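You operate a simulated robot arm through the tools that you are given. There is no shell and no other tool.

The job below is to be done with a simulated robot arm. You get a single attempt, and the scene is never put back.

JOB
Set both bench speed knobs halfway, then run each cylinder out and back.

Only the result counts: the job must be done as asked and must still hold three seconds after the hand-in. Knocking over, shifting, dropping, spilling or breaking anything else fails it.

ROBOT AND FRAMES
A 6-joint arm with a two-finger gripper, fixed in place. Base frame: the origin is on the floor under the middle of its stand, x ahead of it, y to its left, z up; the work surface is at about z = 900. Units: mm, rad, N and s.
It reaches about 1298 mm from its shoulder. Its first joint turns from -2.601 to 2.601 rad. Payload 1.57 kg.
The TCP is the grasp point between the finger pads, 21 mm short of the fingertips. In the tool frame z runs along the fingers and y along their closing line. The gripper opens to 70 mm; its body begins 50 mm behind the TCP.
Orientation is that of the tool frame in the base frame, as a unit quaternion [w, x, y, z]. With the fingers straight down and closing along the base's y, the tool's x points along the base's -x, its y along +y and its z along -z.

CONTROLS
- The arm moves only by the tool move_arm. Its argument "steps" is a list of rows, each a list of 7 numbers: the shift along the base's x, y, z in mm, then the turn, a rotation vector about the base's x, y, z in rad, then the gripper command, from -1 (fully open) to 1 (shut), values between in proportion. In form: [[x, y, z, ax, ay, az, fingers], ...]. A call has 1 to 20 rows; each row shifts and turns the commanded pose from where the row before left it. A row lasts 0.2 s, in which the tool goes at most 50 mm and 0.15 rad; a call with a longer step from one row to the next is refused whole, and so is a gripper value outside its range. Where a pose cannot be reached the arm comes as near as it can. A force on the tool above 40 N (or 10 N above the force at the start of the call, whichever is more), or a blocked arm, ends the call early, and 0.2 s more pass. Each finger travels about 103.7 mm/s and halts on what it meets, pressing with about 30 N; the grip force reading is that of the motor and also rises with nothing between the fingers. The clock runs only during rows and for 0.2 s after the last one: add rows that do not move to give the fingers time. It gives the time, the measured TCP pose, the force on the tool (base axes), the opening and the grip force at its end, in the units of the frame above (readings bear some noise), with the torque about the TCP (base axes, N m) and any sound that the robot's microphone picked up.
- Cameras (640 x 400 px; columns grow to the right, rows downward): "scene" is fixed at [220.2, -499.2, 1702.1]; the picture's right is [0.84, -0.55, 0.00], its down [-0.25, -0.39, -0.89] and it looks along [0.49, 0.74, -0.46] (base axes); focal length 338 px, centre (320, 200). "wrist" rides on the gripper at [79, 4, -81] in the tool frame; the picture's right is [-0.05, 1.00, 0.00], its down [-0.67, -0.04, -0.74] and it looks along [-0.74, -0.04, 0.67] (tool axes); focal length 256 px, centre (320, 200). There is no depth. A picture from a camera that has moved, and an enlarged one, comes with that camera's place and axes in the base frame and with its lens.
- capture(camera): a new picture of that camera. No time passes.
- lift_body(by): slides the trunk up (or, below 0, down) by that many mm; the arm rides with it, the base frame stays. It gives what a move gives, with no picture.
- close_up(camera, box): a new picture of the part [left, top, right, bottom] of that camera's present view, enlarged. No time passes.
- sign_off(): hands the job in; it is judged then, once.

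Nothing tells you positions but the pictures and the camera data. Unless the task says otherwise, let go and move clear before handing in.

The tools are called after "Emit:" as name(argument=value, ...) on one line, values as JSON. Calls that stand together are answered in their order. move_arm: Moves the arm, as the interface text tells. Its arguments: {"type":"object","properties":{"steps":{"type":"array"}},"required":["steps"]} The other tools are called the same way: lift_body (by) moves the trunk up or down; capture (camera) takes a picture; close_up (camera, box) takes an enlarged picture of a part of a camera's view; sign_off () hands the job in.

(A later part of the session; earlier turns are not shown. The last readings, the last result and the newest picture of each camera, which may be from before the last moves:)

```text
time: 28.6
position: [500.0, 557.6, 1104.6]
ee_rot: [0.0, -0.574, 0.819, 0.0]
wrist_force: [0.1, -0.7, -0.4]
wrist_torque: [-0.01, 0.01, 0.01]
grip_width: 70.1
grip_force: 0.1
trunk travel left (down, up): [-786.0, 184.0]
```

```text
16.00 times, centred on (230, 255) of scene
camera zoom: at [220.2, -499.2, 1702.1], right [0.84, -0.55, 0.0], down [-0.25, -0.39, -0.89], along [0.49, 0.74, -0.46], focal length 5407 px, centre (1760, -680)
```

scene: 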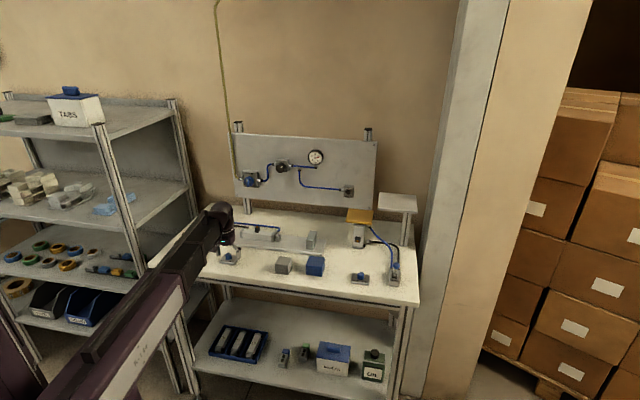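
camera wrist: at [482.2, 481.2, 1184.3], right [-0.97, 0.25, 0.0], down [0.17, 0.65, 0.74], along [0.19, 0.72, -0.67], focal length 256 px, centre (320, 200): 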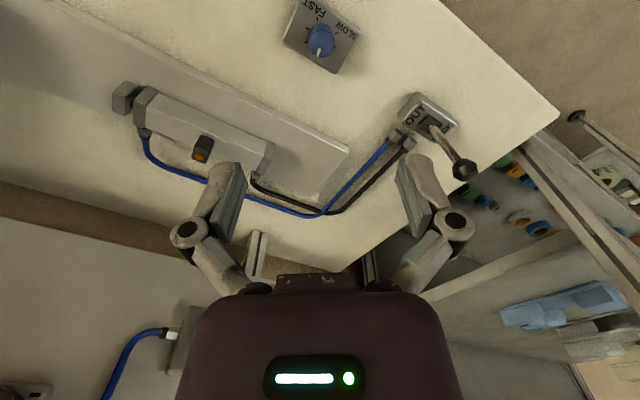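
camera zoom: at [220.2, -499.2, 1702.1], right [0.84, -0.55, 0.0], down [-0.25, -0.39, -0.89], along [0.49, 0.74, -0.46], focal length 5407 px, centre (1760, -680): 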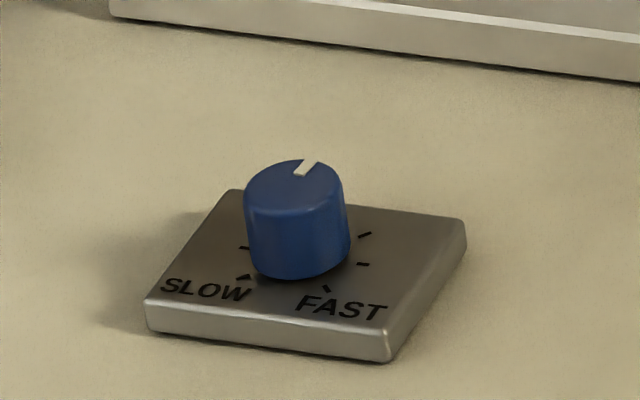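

The left knob now points within about 2° of mid. Next is the right knob near (852, 193). I'll travel along the bench front at z ≈ 1105, well above the cubes.

Emit:
move_arm(steps=[[29.3, -30.3, 0, 0, 0, 0, -1], [29.3, -30.3, 0, 0, 0, 0, -1], [29.3, -30.3, 0, 0, 0, 0, -1], [29.3, -30.3, 0, 0, 0, 0, -1], [29.3, -30.3, 0, 0, 0, 0, -1], [29.3, -30.3, 0, 0, 0, 0, -1], [29.3, -30.3, 0, 0, 0, 0, -1], [29.3, -30.3, 0, 0, 0, 0, -1], [29.3, -30.3, 0, 0, 0, 0, -1], [29.3, -30.3, 0, 0, 0, 0, -1], [29.3, -30.3, 0, 0, 0, 0, -1], [29.3, -30.3, 0, 0, 0, 0, -1], [0, 0, 0, 0, 0, 0, -1]])

Emit:
capture(camera="wrist")

Emit:
capture(camera="scene")

```text
time: 31.4
position: [850.0, 196.1, 1104.1]
ee_rot: [0.0, -0.575, 0.818, 0.0]
wrist_force: [-0.2, 0.3, 0.0]
wrist_torque: [0.0, -0.01, 0.01]
grip_width: 69.7
grip_force: 0.1
trunk travel left (down, up): [-786.0, 184.0]
```

```text
taken
camera wrist: at [819.3, 123.6, 1184.6], right [-0.92, 0.39, 0.0], down [0.26, 0.61, 0.74], along [0.29, 0.69, -0.67], focal length 256 px, centre (320, 200)
```

wrist: 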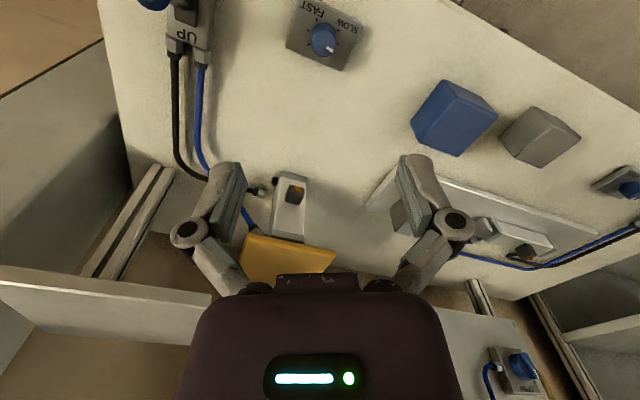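

```text
taken
```

scene: 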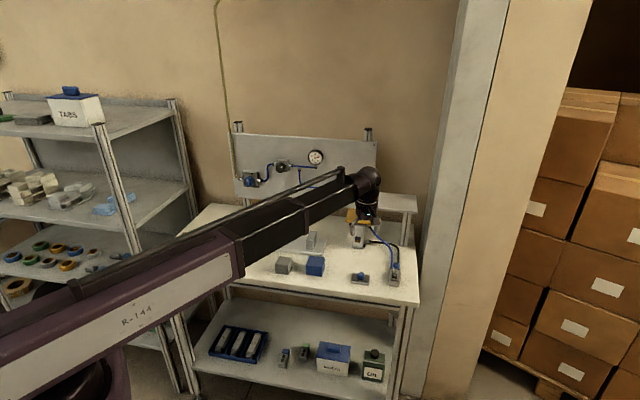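

Emit:
close_up(camera="wrist", box=[280, 0, 370, 75])

Emit:
close_up(camera="wrist", box=[130, 0, 230, 80])

Emit:
close_up(camera="wrist", box=[220, 150, 350, 280])

```text
5.33 times, centred on (325, 38) of wrist
camera zoom: at [819.3, 123.6, 1184.6], right [-0.92, 0.39, 0.0], down [0.26, 0.61, 0.74], along [0.29, 0.69, -0.67], focal length 1365 px, centre (293, 1067)
```

zoom: 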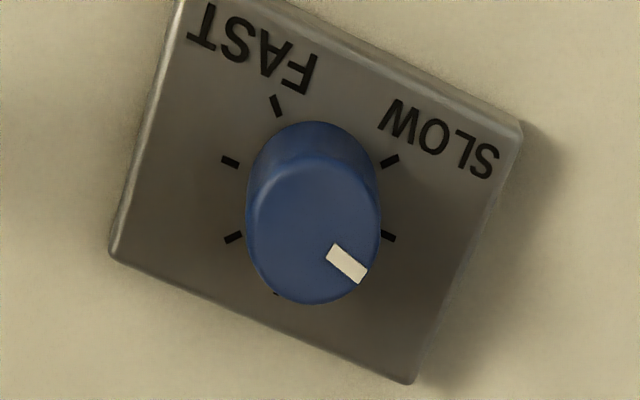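

```text
5.00 times, centred on (180, 40) of wrist
camera zoom: at [819.3, 123.6, 1184.6], right [-0.92, 0.39, 0.0], down [0.26, 0.61, 0.74], along [0.29, 0.69, -0.67], focal length 1280 px, centre (1020, 1000)
```

zoom: 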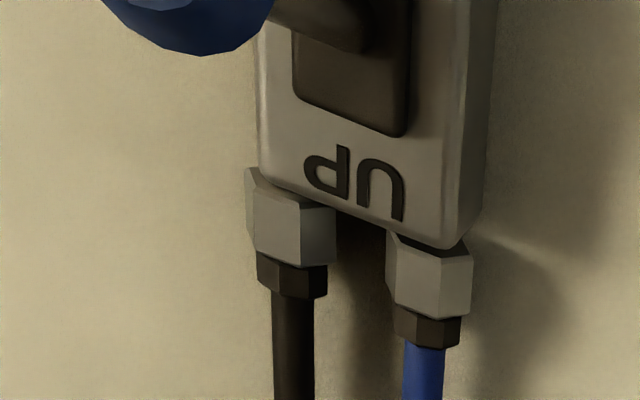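

```text
3.08 times, centred on (285, 215) of wrist
camera zoom: at [819.3, 123.6, 1184.6], right [-0.92, 0.39, 0.0], down [0.26, 0.61, 0.74], along [0.29, 0.69, -0.67], focal length 788 px, centre (428, 154)
```

zoom: 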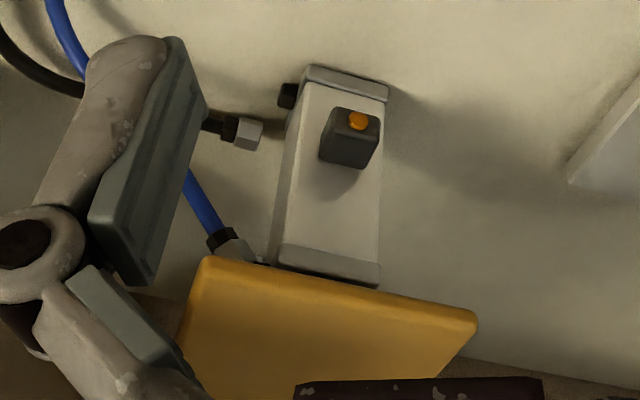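

The right cylinder's black hose looks like it may be lying loose beside its port. I'll check that closely before turning anything.

Emit:
close_up(camera="scene", box=[345, 220, 405, 260])

Emit:
close_up(camera="wrist", box=[240, 160, 310, 215])

Emit:
close_up(camera="scene", box=[235, 215, 300, 255])

```text
10.00 times, centred on (375, 240) of scene
camera zoom: at [220.2, -499.2, 1702.1], right [0.84, -0.55, 0.0], down [-0.25, -0.39, -0.89], along [0.49, 0.74, -0.46], focal length 3379 px, centre (-230, -200)
```

zoom: 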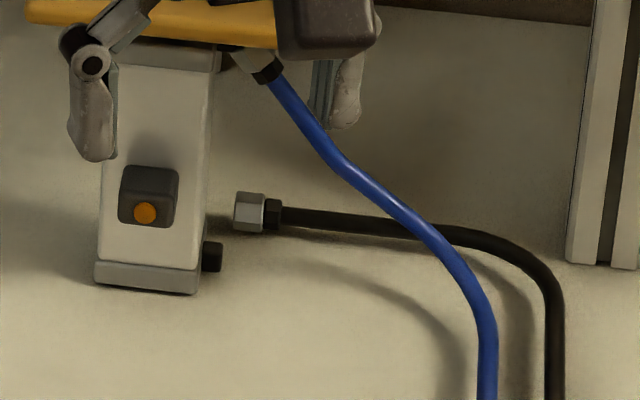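

```text
7.27 times, centred on (275, 188) of wrist
camera zoom: at [819.3, 123.6, 1184.6], right [-0.92, 0.39, 0.0], down [0.26, 0.61, 0.74], along [0.29, 0.69, -0.67], focal length 1862 px, centre (647, 291)
```

zoom: 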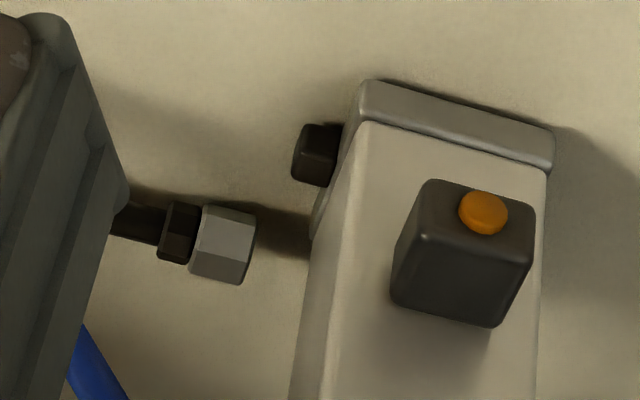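

```text
9.85 times, centred on (268, 235) of scene
camera zoom: at [220.2, -499.2, 1702.1], right [0.84, -0.55, 0.0], down [-0.25, -0.39, -0.89], along [0.49, 0.74, -0.46], focal length 3327 px, centre (837, -145)
```

zoom: 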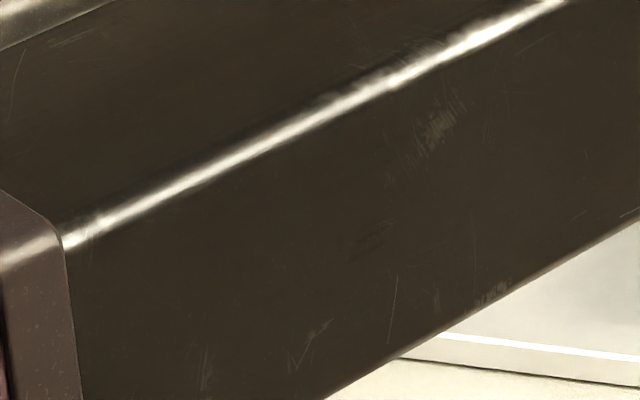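

The black hose on the right cylinder does look disconnected. I'll set the right knob first and inspect that afterwards. The pointer is about 79° from mid on the SLOW side, so I'll centre over the knob and lower part way.

Emit:
move_arm(steps=[[-4.5, 2, 0, 0, 0, 0, -1], [0, 0, 0, 0, 0, 0, -1]])

Emit:
lift_body(by=-130)

Emit:
capture(camera="wrist")

Emit:
capture(camera="scene")

```text
time: 32.0
position: [846.4, 196.9, 1104.5]
ee_rot: [0.0, -0.573, 0.819, -0.001]
wrist_force: [-1.2, -0.8, -0.3]
wrist_torque: [0.01, 0.01, 0.02]
grip_width: 70.1
grip_force: 0.0
trunk travel left (down, up): [-786.0, 184.0]
```

```text
time: 33.6
position: [845.5, 197.7, 974.8]
ee_rot: [0.0, -0.573, 0.819, 0.0]
wrist_force: [0.1, -0.2, -0.8]
wrist_torque: [0.0, -0.03, 0.01]
grip_width: 70.2
grip_force: 0.0
trunk travel left (down, up): [-656.0, 314.0]
```

```text
taken
camera wrist: at [815.4, 125.1, 1054.5], right [-0.92, 0.39, 0.0], down [0.26, 0.61, 0.74], along [0.29, 0.69, -0.67], focal length 256 px, centre (320, 200)
```

wrist: 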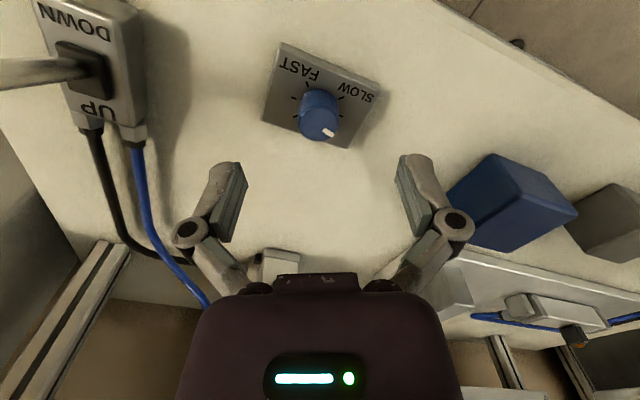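

```text
taken
```

scene: 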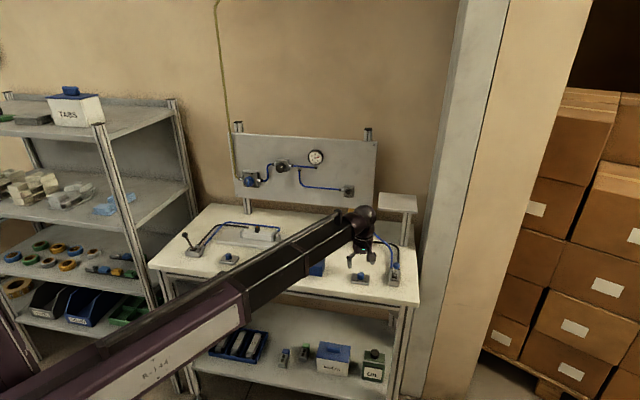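

Emit:
lift_body(by=-40)

Emit:
capture(camera="wrist")

Emit:
close_up(camera="scene", box=[335, 250, 385, 290])

```text
time: 34.4
position: [845.4, 197.7, 934.0]
ee_rot: [0.0, -0.573, 0.819, 0.0]
wrist_force: [0.3, -0.4, 0.3]
wrist_torque: [-0.02, 0.04, -0.01]
grip_width: 69.5
grip_force: 0.1
trunk travel left (down, up): [-616.0, 354.0]
```

```text
taken
camera wrist: at [815.3, 125.0, 1014.5], right [-0.92, 0.39, 0.0], down [0.26, 0.61, 0.74], along [0.29, 0.69, -0.67], focal length 256 px, centre (320, 200)
```

wrist: 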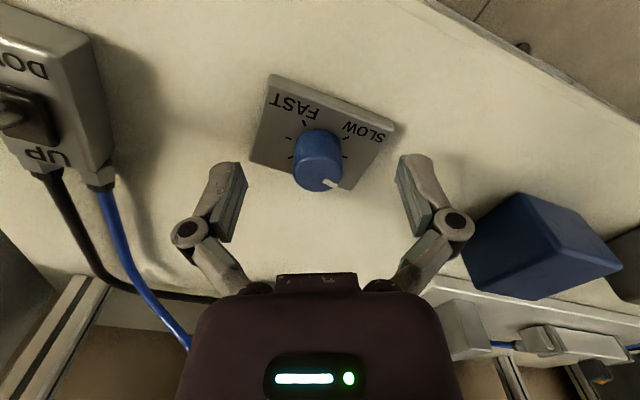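

```text
10.00 times, centred on (360, 270) of scene
camera zoom: at [220.2, -499.2, 1702.1], right [0.84, -0.55, 0.0], down [-0.25, -0.39, -0.89], along [0.49, 0.74, -0.46], focal length 3379 px, centre (-80, -500)
```

zoom: 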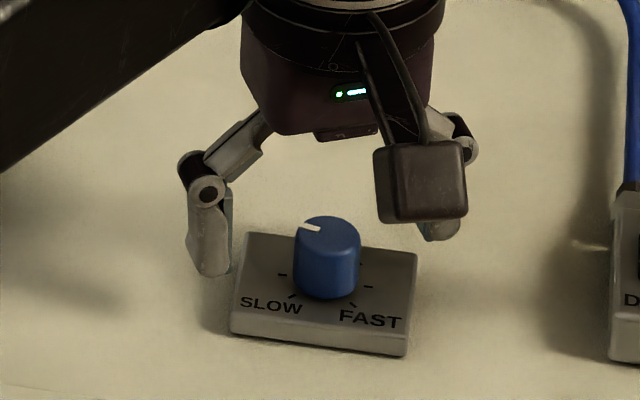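

Emit:
move_arm(steps=[[0, 0, 0, 0, 0, 0, 0.2], [0, 0, 0, 0, 0, 0, 0.6], [0, 0, 0, 0, 0, 0, 0.6]])

Emit:
close_up(camera="scene", box=[335, 250, 385, 290])

Emit:
close_up(camera="wrist", box=[240, 50, 400, 210])

```text
time: 35.2
position: [845.7, 198.2, 934.3]
ee_rot: [-0.001, -0.574, 0.819, -0.001]
wrist_force: [8.1, -0.5, 7.0]
wrist_torque: [-0.05, -0.2, 0.02]
grip_width: 22.8
grip_force: 32.0
trunk travel left (down, up): [-616.0, 354.0]
```

```text
10.00 times, centred on (360, 270) of scene
camera zoom: at [220.2, -499.2, 1702.1], right [0.84, -0.55, 0.0], down [-0.25, -0.39, -0.89], along [0.49, 0.74, -0.46], focal length 3379 px, centre (-80, -500)
```

zoom: 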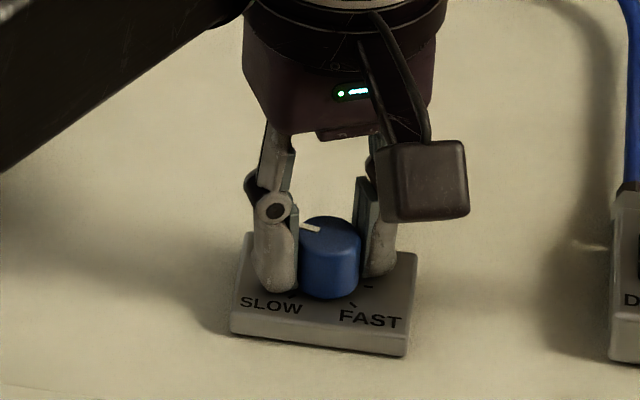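

```text
2.50 times, centred on (320, 130) of wrist
camera zoom: at [815.9, 124.8, 1014.6], right [-0.92, 0.39, 0.0], down [0.26, 0.61, 0.75], along [0.29, 0.69, -0.67], focal length 640 px, centre (320, 375)
```

zoom: 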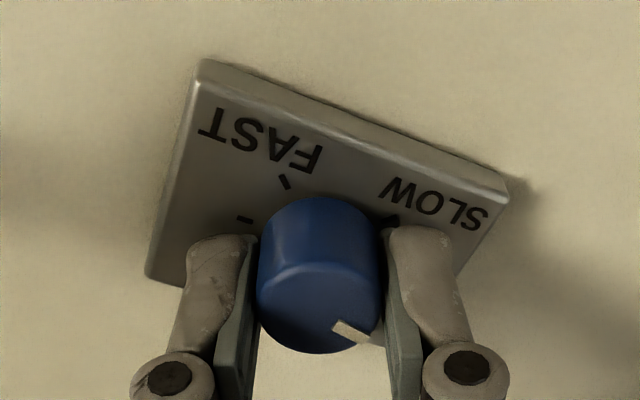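

Emit:
move_arm(steps=[[0, 0, 0, 0, 0, -0.1, 0.6], [0, 0, 0, 0, 0, -0.1, 0.6], [0, 0, 0, 0, 0, -0.1, 0.6], [0, 0, 0, 0, 0, -0.1, 0.6], [0, 0, 0, 0, 0, -0.1, 0.6], [0, 0, 0, 0, 0, -0.1, 0.6], [0, 0, 0, 0, 0, 0, 0.6]])

Emit:
close_up(camera="scene", box=[335, 250, 385, 290])

```text
time: 36.8
position: [846.3, 196.2, 934.3]
ee_rot: [0.001, -0.304, 0.953, -0.001]
wrist_force: [25.4, -12.1, 17.0]
wrist_torque: [-0.36, -0.3, 0.07]
grip_width: 22.5
grip_force: 32.2
trunk travel left (down, up): [-616.0, 354.0]
```

```text
10.00 times, centred on (360, 270) of scene
camera zoom: at [220.2, -499.2, 1702.1], right [0.84, -0.55, 0.0], down [-0.25, -0.39, -0.89], along [0.49, 0.74, -0.46], focal length 3379 px, centre (-80, -500)
```

zoom: 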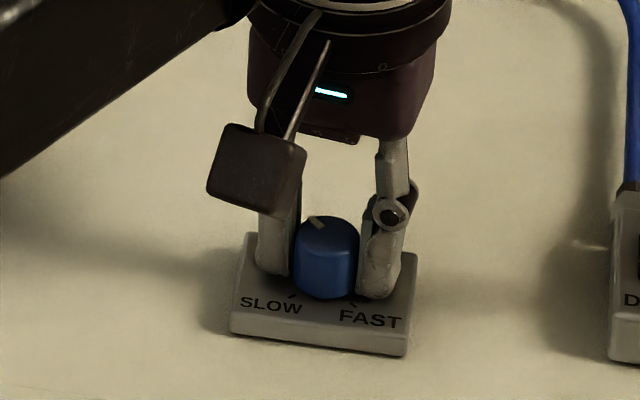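

Emit:
move_arm(steps=[[1.5, -1, 0, 0, 0, 0, 0.6], [0, 0, 0, 0, 0, -0.1, 0.6], [0, 0, 0, 0, 0, -0.1, 0.6], [0, 0, 0, 0, 0, -0.1, 0.6], [0, 0, 0, 0, 0, 0, 0.6]])

Emit:
close_up(camera="scene", box=[335, 250, 385, 290])

```text
time: 38.0
position: [847.5, 196.4, 934.4]
ee_rot: [0.0, -0.16, 0.987, 0.0]
wrist_force: [10.7, -12.3, 2.7]
wrist_torque: [-0.04, -1.02, 0.01]
grip_width: 22.5
grip_force: 32.2
trunk travel left (down, up): [-616.0, 354.0]
```

```text
10.00 times, centred on (360, 270) of scene
camera zoom: at [220.2, -499.2, 1702.1], right [0.84, -0.55, 0.0], down [-0.25, -0.39, -0.89], along [0.49, 0.74, -0.46], focal length 3379 px, centre (-80, -500)
```

zoom: 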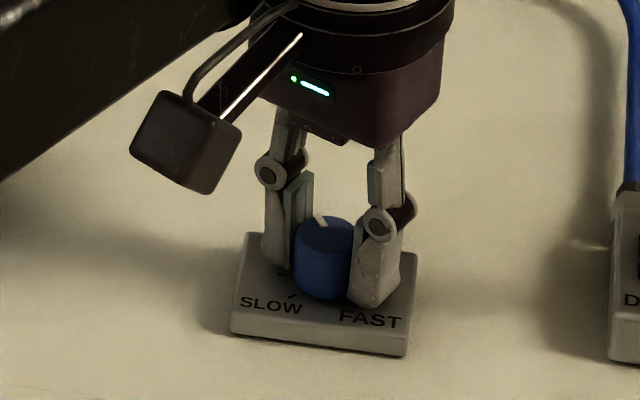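

Emit:
move_arm(steps=[[1, -1, 0, 0, 0, 0, 0.6], [0, 0, 0, 0, 0, -0.11, 0.6], [0, 0, 0, 0, 0, -0.11, 0.6], [0, 0, 0, 0, 0, -0.11, 0.6], [0, 0, 0, 0, 0, -0.11, 0.6], [0, 0, 0, 0, 0, 0, 0.6]])

Emit:
close_up(camera="scene", box=[345, 260, 375, 285])

Emit:
move_arm(steps=[[0, 0, 0, 0, 0, 0, -0.3], [0, 0, 0, 0, 0, 0, -1], [0, 0, 0, 0, 0, 0, -1]])

Emit:
lift_body(by=170)

Emit:
capture(camera="wrist")

Emit:
close_up(camera="scene", box=[345, 260, 375, 285])

```text
time: 39.4
position: [847.5, 193.1, 933.2]
ee_rot: [0.0, 0.06, 0.998, -0.001]
wrist_force: [-12.4, -16.6, -16.9]
wrist_torque: [-0.21, -0.01, 0.04]
grip_width: 22.4
grip_force: 31.9
trunk travel left (down, up): [-616.0, 354.0]
```

```text
16.00 times, centred on (360, 272) of scene
camera zoom: at [220.2, -499.2, 1702.1], right [0.84, -0.55, 0.0], down [-0.25, -0.39, -0.89], along [0.49, 0.74, -0.46], focal length 5407 px, centre (-320, -960)
```

zoom: 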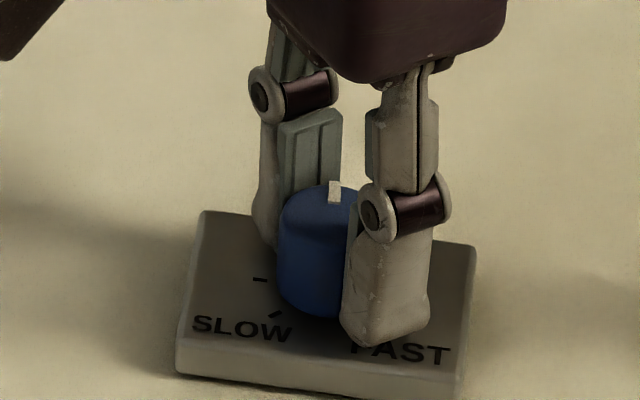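

```text
time: 40.2
position: [848.6, 196.1, 935.3]
ee_rot: [0.0, 0.058, 0.998, -0.001]
wrist_force: [-0.2, -0.2, 0.3]
wrist_torque: [0.03, 0.0, 0.0]
grip_width: 69.7
grip_force: 0.0
trunk travel left (down, up): [-616.0, 354.0]
```

```text
time: 42.1
position: [849.3, 196.3, 1103.8]
ee_rot: [0.0, 0.058, 0.998, 0.0]
wrist_force: [-0.5, 0.2, 0.0]
wrist_torque: [0.04, -0.01, -0.03]
grip_width: 70.1
grip_force: 0.0
trunk travel left (down, up): [-786.0, 184.0]
```

```text
taken
camera wrist: at [771.2, 210.3, 1184.3], right [0.17, 0.99, 0.0], down [0.66, -0.11, 0.74], along [0.73, -0.13, -0.67], focal length 256 px, centre (320, 200)
```

wrist: 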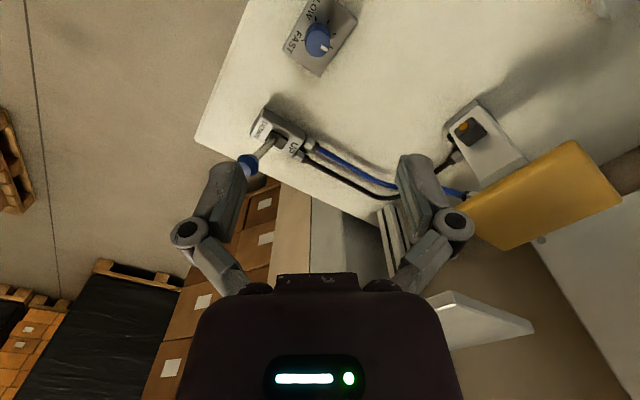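

```text
16.00 times, centred on (360, 272) of scene
camera zoom: at [220.2, -499.2, 1702.1], right [0.84, -0.55, 0.0], down [-0.25, -0.39, -0.89], along [0.49, 0.74, -0.46], focal length 5407 px, centre (-320, -960)
```

zoom: 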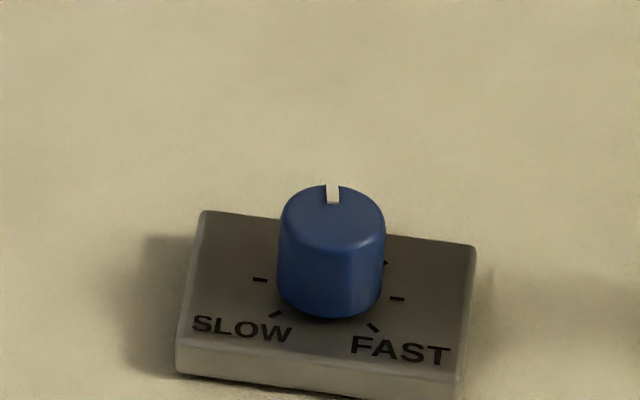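

Emit:
close_up(camera="wrist", box=[280, 0, 370, 75])

Emit:
close_up(camera="wrist", box=[420, 90, 540, 200])

Emit:
close_up(camera="wrist", box=[220, 90, 340, 190])

```text
5.33 times, centred on (325, 38) of wrist
camera zoom: at [771.2, 210.3, 1184.3], right [0.17, 0.99, 0.0], down [0.66, -0.11, 0.74], along [0.73, -0.13, -0.67], focal length 1365 px, centre (293, 1067)
```

zoom: 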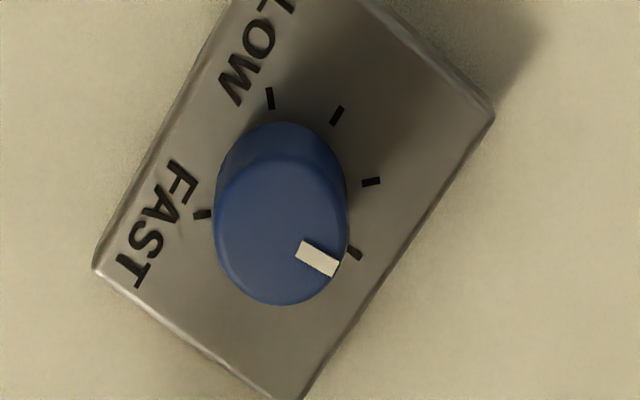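

```text
3.64 times, centred on (480, 145) of wrist
camera zoom: at [771.2, 210.3, 1184.3], right [0.17, 0.99, 0.0], down [0.66, -0.11, 0.74], along [0.73, -0.13, -0.67], focal length 931 px, centre (-262, 400)
```

zoom: 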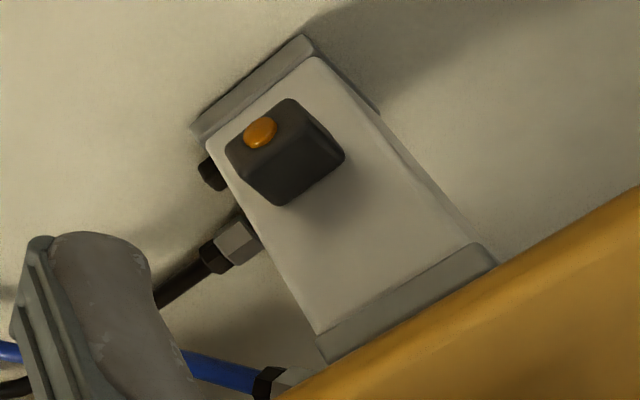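

```text
4.00 times, centred on (280, 140) of wrist
camera zoom: at [771.2, 210.3, 1184.3], right [0.17, 0.99, 0.0], down [0.66, -0.11, 0.74], along [0.73, -0.13, -0.67], focal length 1024 px, centre (480, 440)
```

zoom: 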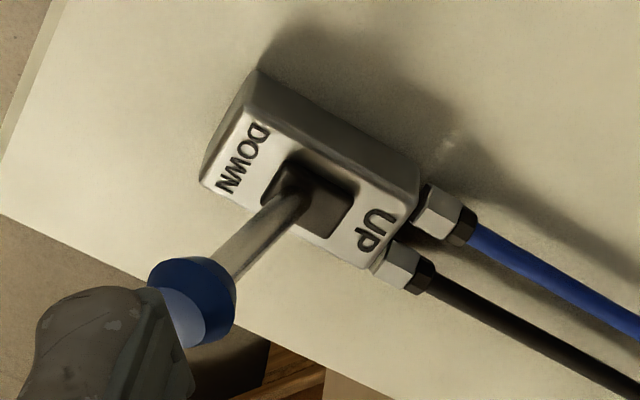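

Emit:
close_up(camera="wrist", box=[300, 10, 345, 60])

Emit:
close_up(camera="scene", box=[350, 265, 374, 285])

```text
8.00 times, centred on (322, 35) of wrist
camera zoom: at [771.2, 210.3, 1184.3], right [0.17, 0.99, 0.0], down [0.66, -0.11, 0.74], along [0.73, -0.13, -0.67], focal length 2048 px, centre (300, 1520)
```

zoom: 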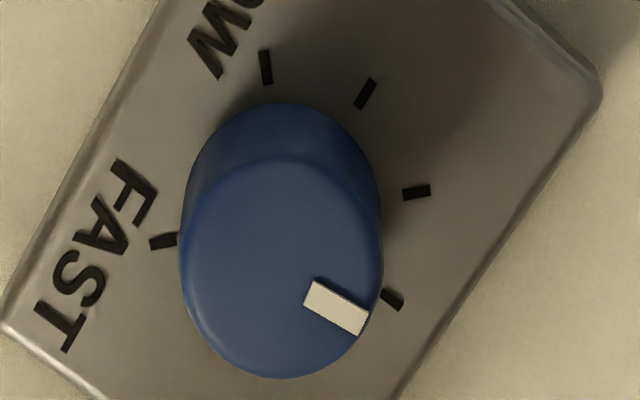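

```text
16.00 times, centred on (362, 275) of scene
camera zoom: at [220.2, -499.2, 1702.1], right [0.84, -0.55, 0.0], down [-0.25, -0.39, -0.89], along [0.49, 0.74, -0.46], focal length 5407 px, centre (-352, -1000)
```

zoom: 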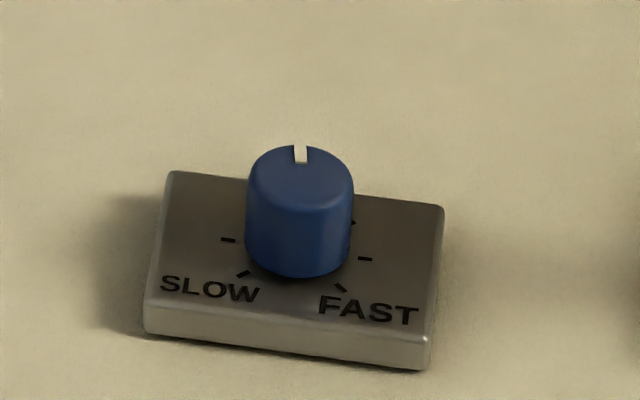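

The right pointer is about 10° short of mid, still on the SLOW side. I'll go back down, re-grip and turn −0.18 rad.

Emit:
move_arm(steps=[[-2.5, -2, 0, 0, 0, 0, -1], [0, 0, 0, 0, 0, 0, -1]])

Emit:
lift_body(by=-170)

Emit:
move_arm(steps=[[0, 0, 0, 0, 0, 0, 0.2], [0, 0, 0, 0, 0, 0, 0.6], [0, 0, 0, 0, 0, 0, 0.6]])

Emit:
move_arm(steps=[[0, 0, 0, 0, 0, -0.06, 0.6], [0, 0, 0, 0, 0, -0.06, 0.6], [0, 0, 0, 0, 0, -0.06, 0.6], [0, 0, 0, 0, 0, 0, 0.6]])

Emit:
move_arm(steps=[[0, 0, 0, 0, 0, 0, -0.3], [0, 0, 0, 0, 0, 0, -1], [0, 0, 0, 0, 0, 0, -1]])

Emit:
lift_body(by=170)

Emit:
close_up(camera="wrist", box=[300, 10, 345, 60])

Emit:
close_up(camera="scene", box=[350, 265, 374, 285])

```text
time: 42.7
position: [845.4, 194.1, 1104.7]
ee_rot: [0.0, 0.058, 0.998, 0.0]
wrist_force: [0.2, -0.1, -0.1]
wrist_torque: [0.0, 0.04, -0.01]
grip_width: 69.9
grip_force: 0.0
trunk travel left (down, up): [-786.0, 184.0]
```

```text
time: 44.6
position: [844.5, 192.7, 935.5]
ee_rot: [0.0, 0.059, 0.998, 0.0]
wrist_force: [0.2, -0.3, 0.5]
wrist_torque: [0.01, 0.0, 0.01]
grip_width: 70.0
grip_force: 0.0
trunk travel left (down, up): [-616.0, 354.0]
```

```text
time: 45.4
position: [845.3, 194.7, 933.7]
ee_rot: [0.001, 0.058, 0.998, 0.001]
wrist_force: [3.5, 6.7, 7.4]
wrist_torque: [0.19, -0.23, -0.02]
grip_width: 22.6
grip_force: 31.7
trunk travel left (down, up): [-616.0, 354.0]
```

```text
time: 46.4
position: [846.0, 193.7, 933.6]
ee_rot: [0.001, 0.149, 0.989, -0.001]
wrist_force: [9.1, 9.8, 14.9]
wrist_torque: [0.33, 0.15, -0.03]
grip_width: 22.7
grip_force: 32.1
trunk travel left (down, up): [-616.0, 354.0]
```

```text
time: 47.2
position: [845.9, 192.8, 934.4]
ee_rot: [0.0, 0.149, 0.989, -0.001]
wrist_force: [-0.3, -0.4, 0.5]
wrist_torque: [-0.02, 0.01, 0.01]
grip_width: 69.9
grip_force: 0.1
trunk travel left (down, up): [-616.0, 354.0]
```

```text
time: 49.2
position: [845.4, 193.8, 1103.7]
ee_rot: [0.0, 0.149, 0.989, -0.001]
wrist_force: [0.2, 0.2, -0.1]
wrist_torque: [-0.02, -0.01, 0.04]
grip_width: 69.9
grip_force: 0.0
trunk travel left (down, up): [-786.0, 184.0]
```

```text
8.00 times, centred on (322, 35) of wrist
camera zoom: at [772.1, 221.6, 1184.3], right [0.34, 0.94, 0.0], down [0.63, -0.23, 0.74], along [0.7, -0.26, -0.67], focal length 2048 px, centre (300, 1520)
```

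zoom: 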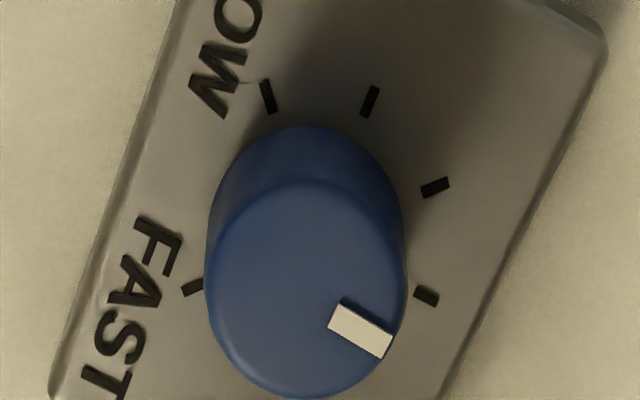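

```text
16.00 times, centred on (362, 275) of scene
camera zoom: at [220.2, -499.2, 1702.1], right [0.84, -0.55, 0.0], down [-0.25, -0.39, -0.89], along [0.49, 0.74, -0.46], focal length 5407 px, centre (-352, -1000)
```

zoom: 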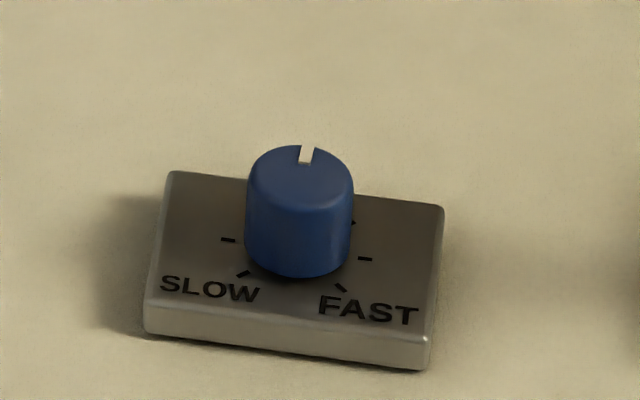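

Both knobs are now within about 3° of mid. Next I'll inspect the right cylinder's hose from the side before touching any lever.

Emit:
move_arm(steps=[[9.0, 2.0, 0, 0, 0, 0.136, -1], [9.0, 2.0, 0, 0, 0, 0.136, -1], [9.0, 2.0, 0, 0, 0, 0.136, -1], [9.0, 2.0, 0, 0, 0, 0.136, -1], [9.0, 2.0, 0, 0, 0, 0.136, -1], [9.0, 2.0, 0, 0, 0, 0.136, -1], [9.0, 2.0, 0, 0, 0, 0.136, -1], [9.0, 2.0, 0, 0, 0, 0.136, -1], [9.0, 2.0, 0, 0, 0, 0.136, -1], [9.0, 2.0, 0, 0, 0, 0.136, -1], [9.0, 2.0, 0, 0, 0, 0.136, -1], [9.0, 2.0, 0, 0, 0, 0.136, -1], [9.0, 2.0, 0, 0, 0, 0.136, -1], [9.0, 2.0, 0, 0, 0, 0.136, -1], [0, 0, 0, 0, 0, 0, -1]])

Emit:
capture(camera="wrist")

Emit:
capture(camera="scene")

```text
time: 52.4
position: [971.8, 220.7, 1105.3]
ee_rot: [0.001, 0.72, -0.694, 0.0]
wrist_force: [0.2, -0.3, -0.3]
wrist_torque: [0.02, 0.01, 0.01]
grip_width: 70.0
grip_force: 0.1
trunk travel left (down, up): [-786.0, 184.0]
```

```text
taken
camera wrist: at [971.4, 142.5, 1184.5], right [-1.0, 0.02, 0.0], down [0.01, 0.67, 0.74], along [0.01, 0.74, -0.67], focal length 256 px, centre (320, 200)
```

wrist: 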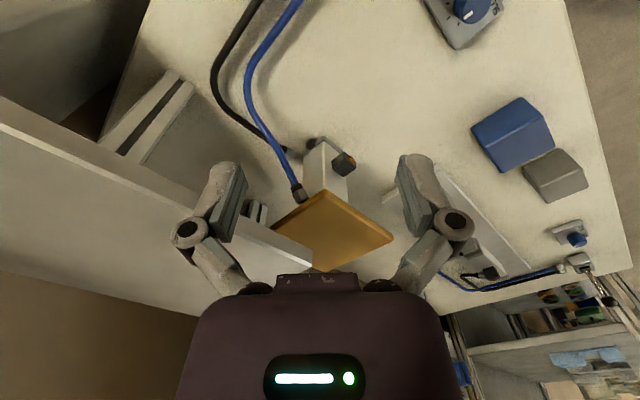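

```text
taken
```

scene: 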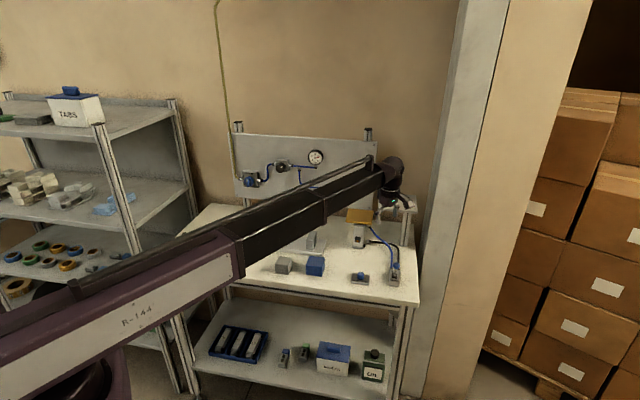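

Emit:
close_up(camera="wrist", box=[240, 120, 370, 220])

Emit:
close_up(camera="wrist", box=[265, 130, 325, 175])

Emit:
close_up(camera="scene", box=[340, 205, 410, 290])

```text
4.00 times, centred on (305, 170) of wrist
camera zoom: at [971.4, 142.5, 1184.5], right [-1.0, 0.02, 0.0], down [0.01, 0.67, 0.74], along [0.01, 0.74, -0.67], focal length 1024 px, centre (380, 320)
```

zoom: 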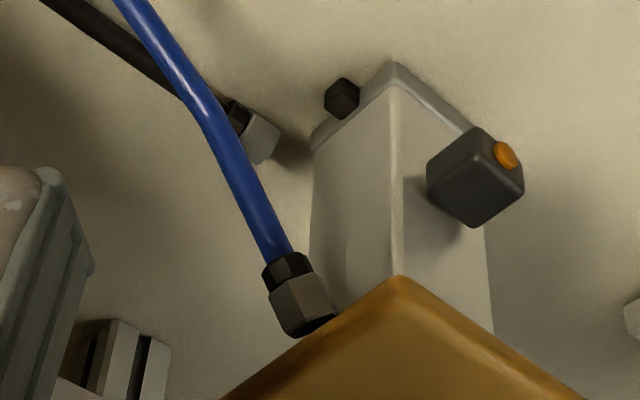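

```text
8.89 times, centred on (295, 152) of wrist
camera zoom: at [971.4, 142.5, 1184.5], right [-1.0, 0.02, 0.0], down [0.01, 0.67, 0.74], along [0.01, 0.74, -0.67], focal length 2276 px, centre (542, 622)
```

zoom: 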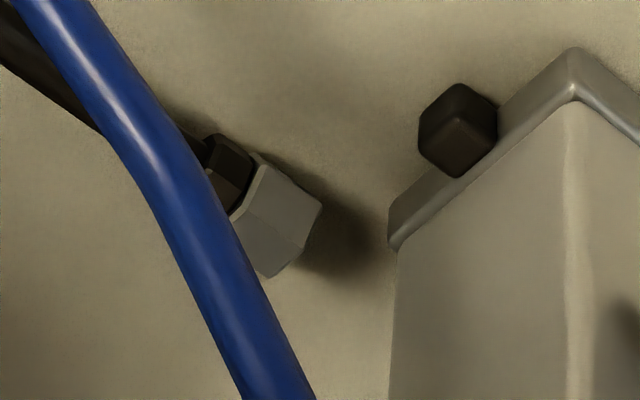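

```text
4.71 times, centred on (375, 248) of scene
camera zoom: at [220.2, -499.2, 1702.1], right [0.84, -0.55, 0.0], down [-0.25, -0.39, -0.89], along [0.49, 0.74, -0.46], focal length 1590 px, centre (61, -24)
```

zoom: 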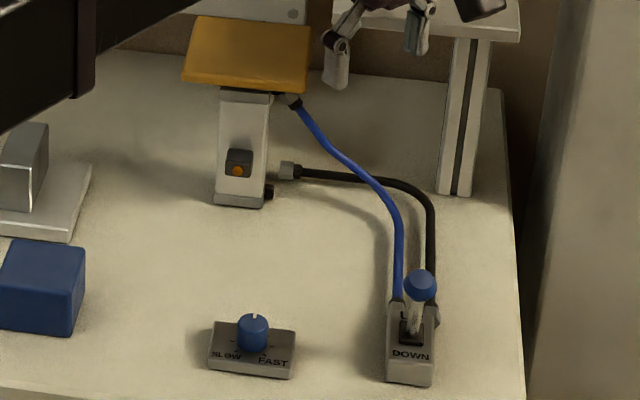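

The right cylinder's black hose is off. Its grey fitting lies about 10 mm out from the cylinder and about 27 mm behind the black port stub at the base. It has to go back on before the lever is thrown. I'll test whether the tool can tilt here in free space.

Emit:
move_arm(steps=[[0, 0, 0, 0.07, 0.07, 0, -1], [0, 0, 0, 0.07, 0.07, 0, -1], [0, 0, 0, 0, 0, 0, -1]])

```text
time: 53.2
position: [971.2, 221.2, 1107.5]
ee_rot: [-0.002, 0.716, -0.691, -0.099]
wrist_force: [-0.6, -0.7, 0.2]
wrist_torque: [0.04, -0.01, 0.01]
grip_width: 70.1
grip_force: 0.0
out of reach, approached as far as the arm can: row 2
trunk travel left (down, up): [-786.0, 184.0]
```

Emit:
move_arm(steps=[[0, 0, 0, -0.07, -0.07, 0, -1], [0, 0, 0, -0.07, -0.07, 0, -1], [17, 3, 0, 0, 0, 0.12, -1], [17, 3, 0, 0, 0, 0.12, -1], [17, 3, 0, 0, 0, 0.12, -1], [17, 3, 0, 0, 0, 0.12, -1], [0, 0, 0, 0, 0, 0, -1]])

Emit:
capture(camera="wrist")

Emit:
close_up(camera="wrist", box=[270, 110, 400, 210])

```text
time: 54.1
position: [988.7, 218.1, 1106.2]
ee_rot: [0.006, 0.775, -0.632, -0.001]
wrist_force: [-15.3, -13.3, 1.7]
wrist_torque: [0.13, -0.18, -0.23]
grip_width: 62.1
grip_force: 0.0
out of reach, approached as far as the arm can: row 2
trunk travel left (down, up): [-786.0, 184.0]
stopped in row 4: the force on the tool passed its limit at 44 N (the readings are from after the stop); the commanded pose is now the measured one
```

```text
taken
camera wrist: at [1001.2, 141.2, 1186.6], right [-0.99, -0.15, 0.01], down [-0.09, 0.67, 0.74], along [-0.12, 0.73, -0.67], focal length 256 px, centre (320, 200)
```

wrist: 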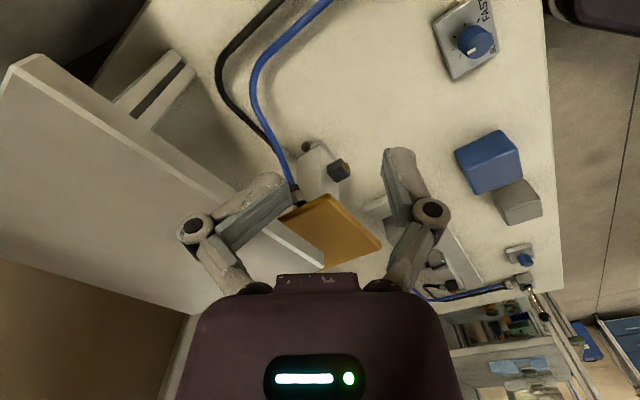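

```text
4.00 times, centred on (335, 160) of wrist
camera zoom: at [1001.2, 141.2, 1186.6], right [-0.99, -0.15, 0.01], down [-0.09, 0.67, 0.74], along [-0.12, 0.73, -0.67], focal length 1024 px, centre (260, 360)
```

zoom: 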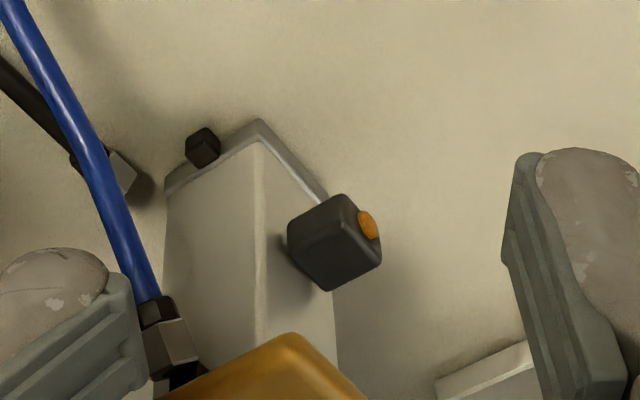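

A finger touched the edge of the grey shelf and the move stopped. I'll back straight off toward −x and check that nothing shifted.

Emit:
move_arm(steps=[[-15, -5, 0, 0, 0, 0, -1], [-20, -10, 0, 0, 0, 0, -1], [-20, -10, 0, 0, 0, 0, -1], [0, 0, 0, 0, 0, 0, -1]])

Emit:
capture(camera="wrist")

Emit:
capture(camera="scene")

Emit:
close_up(camera="scene", box=[290, 190, 450, 290])

```text
time: 55.1
position: [934.5, 195.0, 1104.1]
ee_rot: [0.005, 0.775, -0.632, 0.0]
wrist_force: [-0.3, 0.9, 0.5]
wrist_torque: [0.0, 0.0, 0.01]
grip_width: 70.0
grip_force: 0.1
trunk travel left (down, up): [-786.0, 184.0]
```

```text
taken
camera wrist: at [949.1, 117.7, 1184.8], right [-0.99, -0.15, 0.01], down [-0.1, 0.67, 0.74], along [-0.12, 0.73, -0.67], focal length 256 px, centre (320, 200)
```

wrist: 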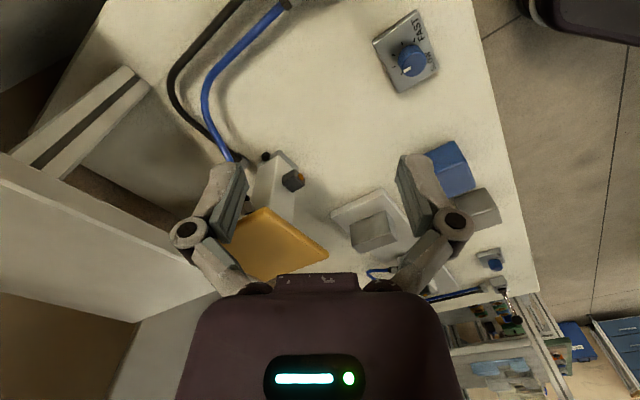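

```text
taken
```

scene: 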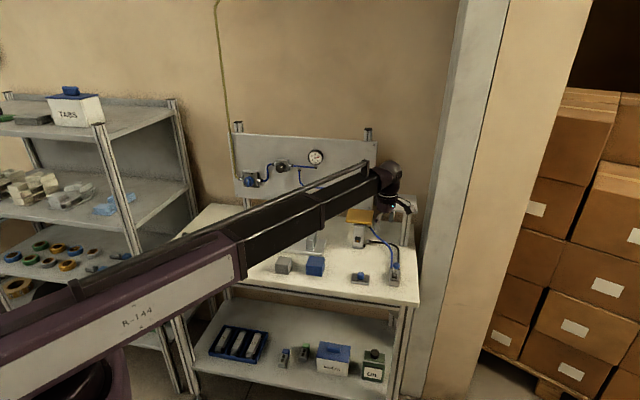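

```text
4.00 times, centred on (370, 240) of scene
camera zoom: at [220.2, -499.2, 1702.1], right [0.84, -0.55, 0.0], down [-0.25, -0.39, -0.89], along [0.49, 0.74, -0.46], focal length 1352 px, centre (120, 40)
```

zoom: 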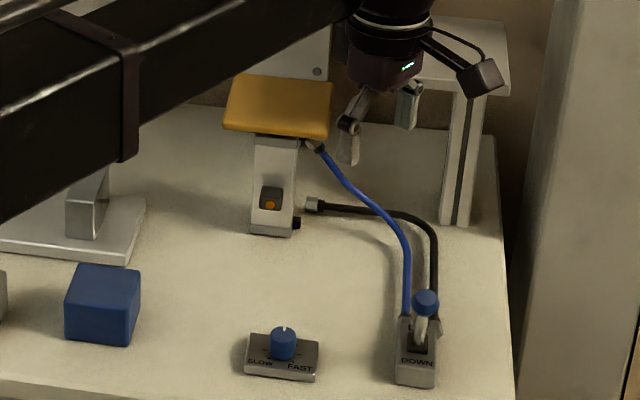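

The shelf and post line up with where they were before, so nothing shifted. The shelf is higher and nearer than I thought, at about z 1100. For comparison I'll look at how the left cylinder's hoses are attached.

Emit:
move_arm(steps=[[-30, 15, 0, 0, 0, 0, -1], [-40, 40, 0, 0, 0, 0, -1], [-30, 35, 0, 0, 0, 0, -1], [-30, 35, 0, 0, 0, 0, -1], [-30, 35, 0, 0, 0, 0, -1], [-30, 35, 0, 0, 0, 0, -1], [-30, 35, 0, 0, 0, 0, -1], [-20, 30, 0, 0, 0, 0, -1], [0, 0, 0, 0, 0, 0, -1]])

Emit:
capture(camera="wrist")

Emit:
capture(camera="scene")

```text
refused: row 2 steps farther than a row can; nothing moved
```

```text
taken
camera wrist: at [949.1, 117.7, 1184.8], right [-0.99, -0.15, 0.01], down [-0.1, 0.67, 0.74], along [-0.12, 0.73, -0.67], focal length 256 px, centre (320, 200)
```

wrist: 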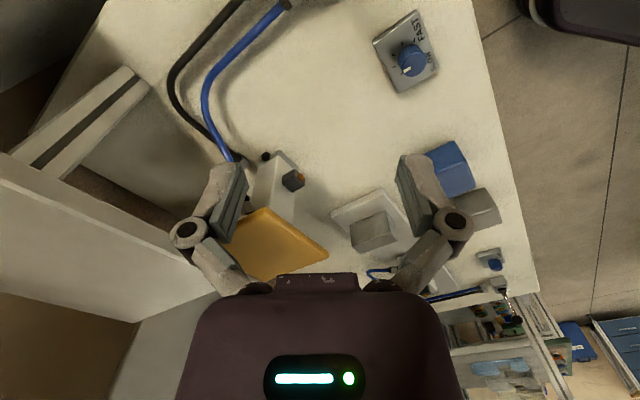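

```text
taken
```

scene: 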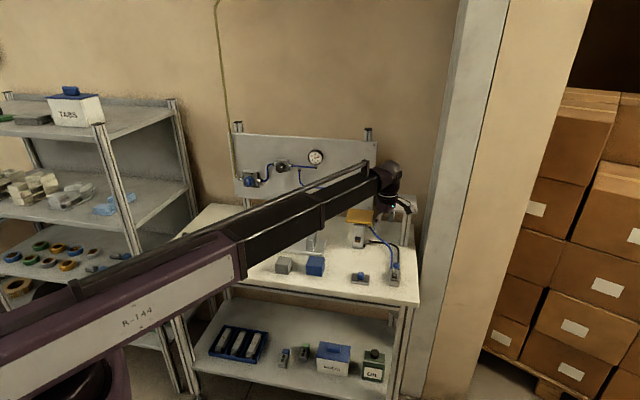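

Emit:
move_arm(steps=[[-29.5, 27.5, 0, 0, 0, -0.072, -1], [-29.5, 27.5, 0, 0, 0, -0.072, -1], [-29.5, 27.5, 0, 0, 0, -0.072, -1], [-29.5, 27.5, 0, 0, 0, -0.072, -1], [-29.5, 27.5, 0, 0, 0, -0.072, -1], [-29.5, 27.5, 0, 0, 0, -0.072, -1], [-29.5, 27.5, 0, 0, 0, -0.072, -1], [-29.5, 27.5, 0, 0, 0, -0.072, -1], [-29.5, 27.5, 0, 0, 0, -0.072, -1], [-29.5, 27.5, 0, 0, 0, -0.072, -1], [0, 0, 0, 0, 0, 0, -1]])

Emit:
capture(camera="wrist")

Emit:
close_up(camera="wrist", box=[220, 90, 440, 230])

Emit:
close_up(camera="scene", box=[230, 190, 340, 260])

```text
time: 57.5
position: [638.1, 470.2, 1104.9]
ee_rot: [-0.006, -0.502, 0.865, 0.002]
wrist_force: [-0.6, -0.9, 0.9]
wrist_torque: [0.02, 0.03, 0.0]
grip_width: 70.0
grip_force: 0.0
out of reach, approached as far as the arm can: row 9
trunk travel left (down, up): [-786.0, 184.0]
```

```text
taken
camera wrist: at [597.3, 404.7, 1185.0], right [-0.84, 0.54, 0.01], down [0.37, 0.56, 0.74], along [0.4, 0.63, -0.67], focal length 256 px, centre (320, 200)
```

wrist: 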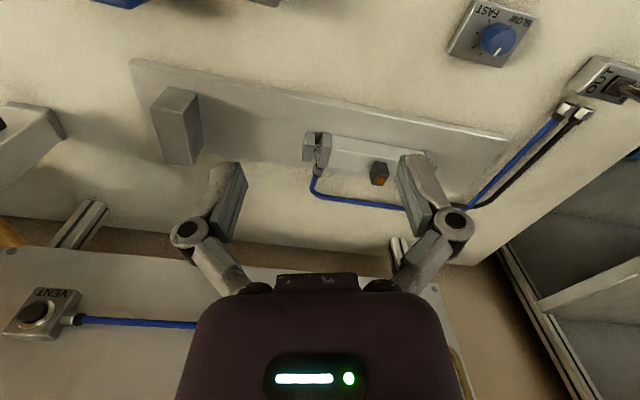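

```text
2.86 times, centred on (330, 160) of wrist
camera zoom: at [597.3, 404.7, 1185.0], right [-0.84, 0.54, 0.01], down [0.37, 0.56, 0.74], along [0.4, 0.63, -0.67], focal length 731 px, centre (291, 314)
```

zoom: 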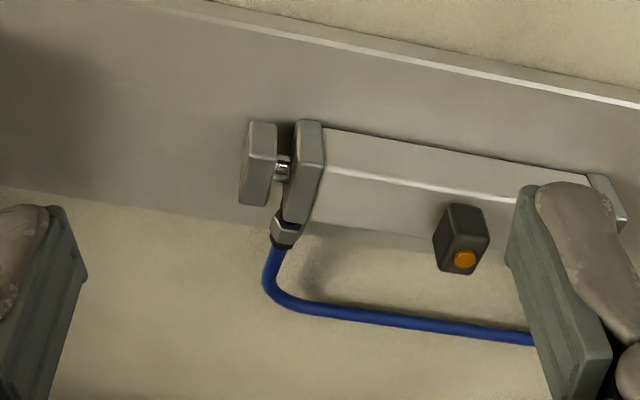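

```text
5.71 times, centred on (285, 225) of scene
camera zoom: at [220.2, -499.2, 1702.1], right [0.84, -0.55, 0.0], down [-0.25, -0.39, -0.89], along [0.49, 0.74, -0.46], focal length 1931 px, centre (520, 57)
```

zoom: 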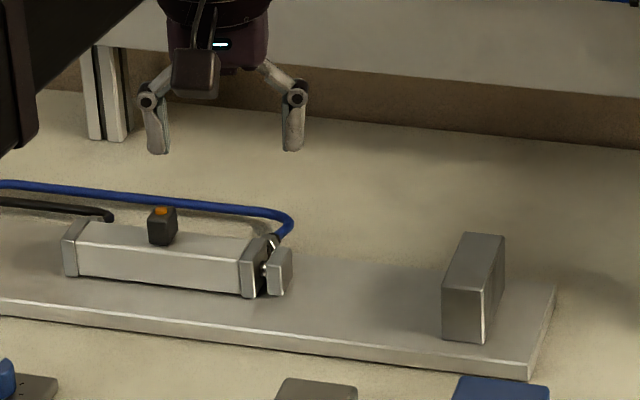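

The left cylinder's hoses are seated against its caps, so the right one really has come off. I'll run the left cylinder first because it's independent, then deal with that hose. Moving above the left side of the left lever.

Emit:
move_arm(steps=[[-29.6, 25.4, 0, 0, 0, -0.026, -1], [-29.6, 25.4, 0, 0, 0, -0.026, -1], [-29.6, 25.4, 0, 0, 0, -0.026, -1], [-29.6, 25.4, 0, 0, 0, -0.026, -1], [-29.6, 25.4, 0, 0, 0, -0.026, -1], [-29.6, 25.4, 0, 0, 0, -0.026, 0], [-29.6, 25.4, 0, 0, 0, -0.026, 1], [-29.6, 25.4, 0, 0, 0, -0.026, 1], [-29.6, 25.4, 0, 0, 0, -0.026, 1], [-29.6, 25.4, 0, 0, 0, -0.026, 1], [0, 0, 0, 0, 0, 0, 1]])

Emit:
capture(camera="wrist")

Emit:
capture(camera="scene")

```text
time: 59.9
position: [344.8, 726.4, 1104.4]
ee_rot: [-0.005, -0.387, 0.922, 0.004]
wrist_force: [0.4, 0.3, -0.2]
wrist_torque: [-0.02, 0.01, -0.01]
grip_width: 0.2
grip_force: 28.9
out of reach, approached as far as the arm can: row 8
trunk travel left (down, up): [-786.0, 184.0]
```

```text
taken
camera wrist: at [287.3, 673.6, 1185.1], right [-0.67, 0.74, 0.01], down [0.5, 0.45, 0.74], along [0.54, 0.5, -0.67], focal length 256 px, centre (320, 200)
```

wrist: 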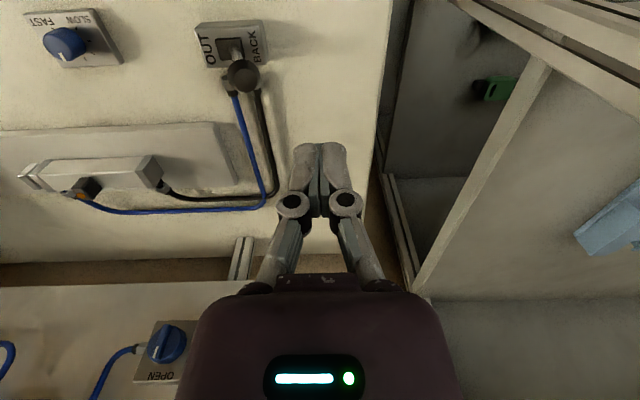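

```text
taken
```

scene: 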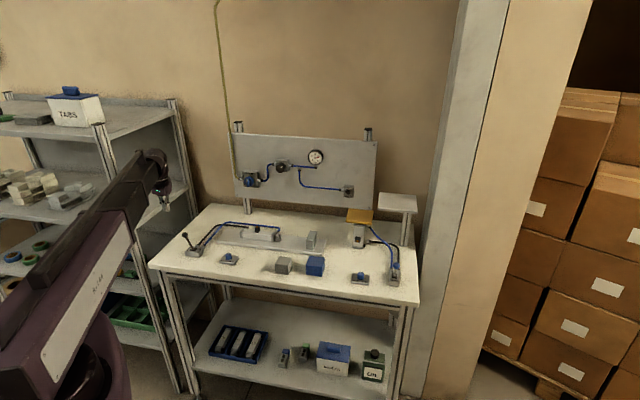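

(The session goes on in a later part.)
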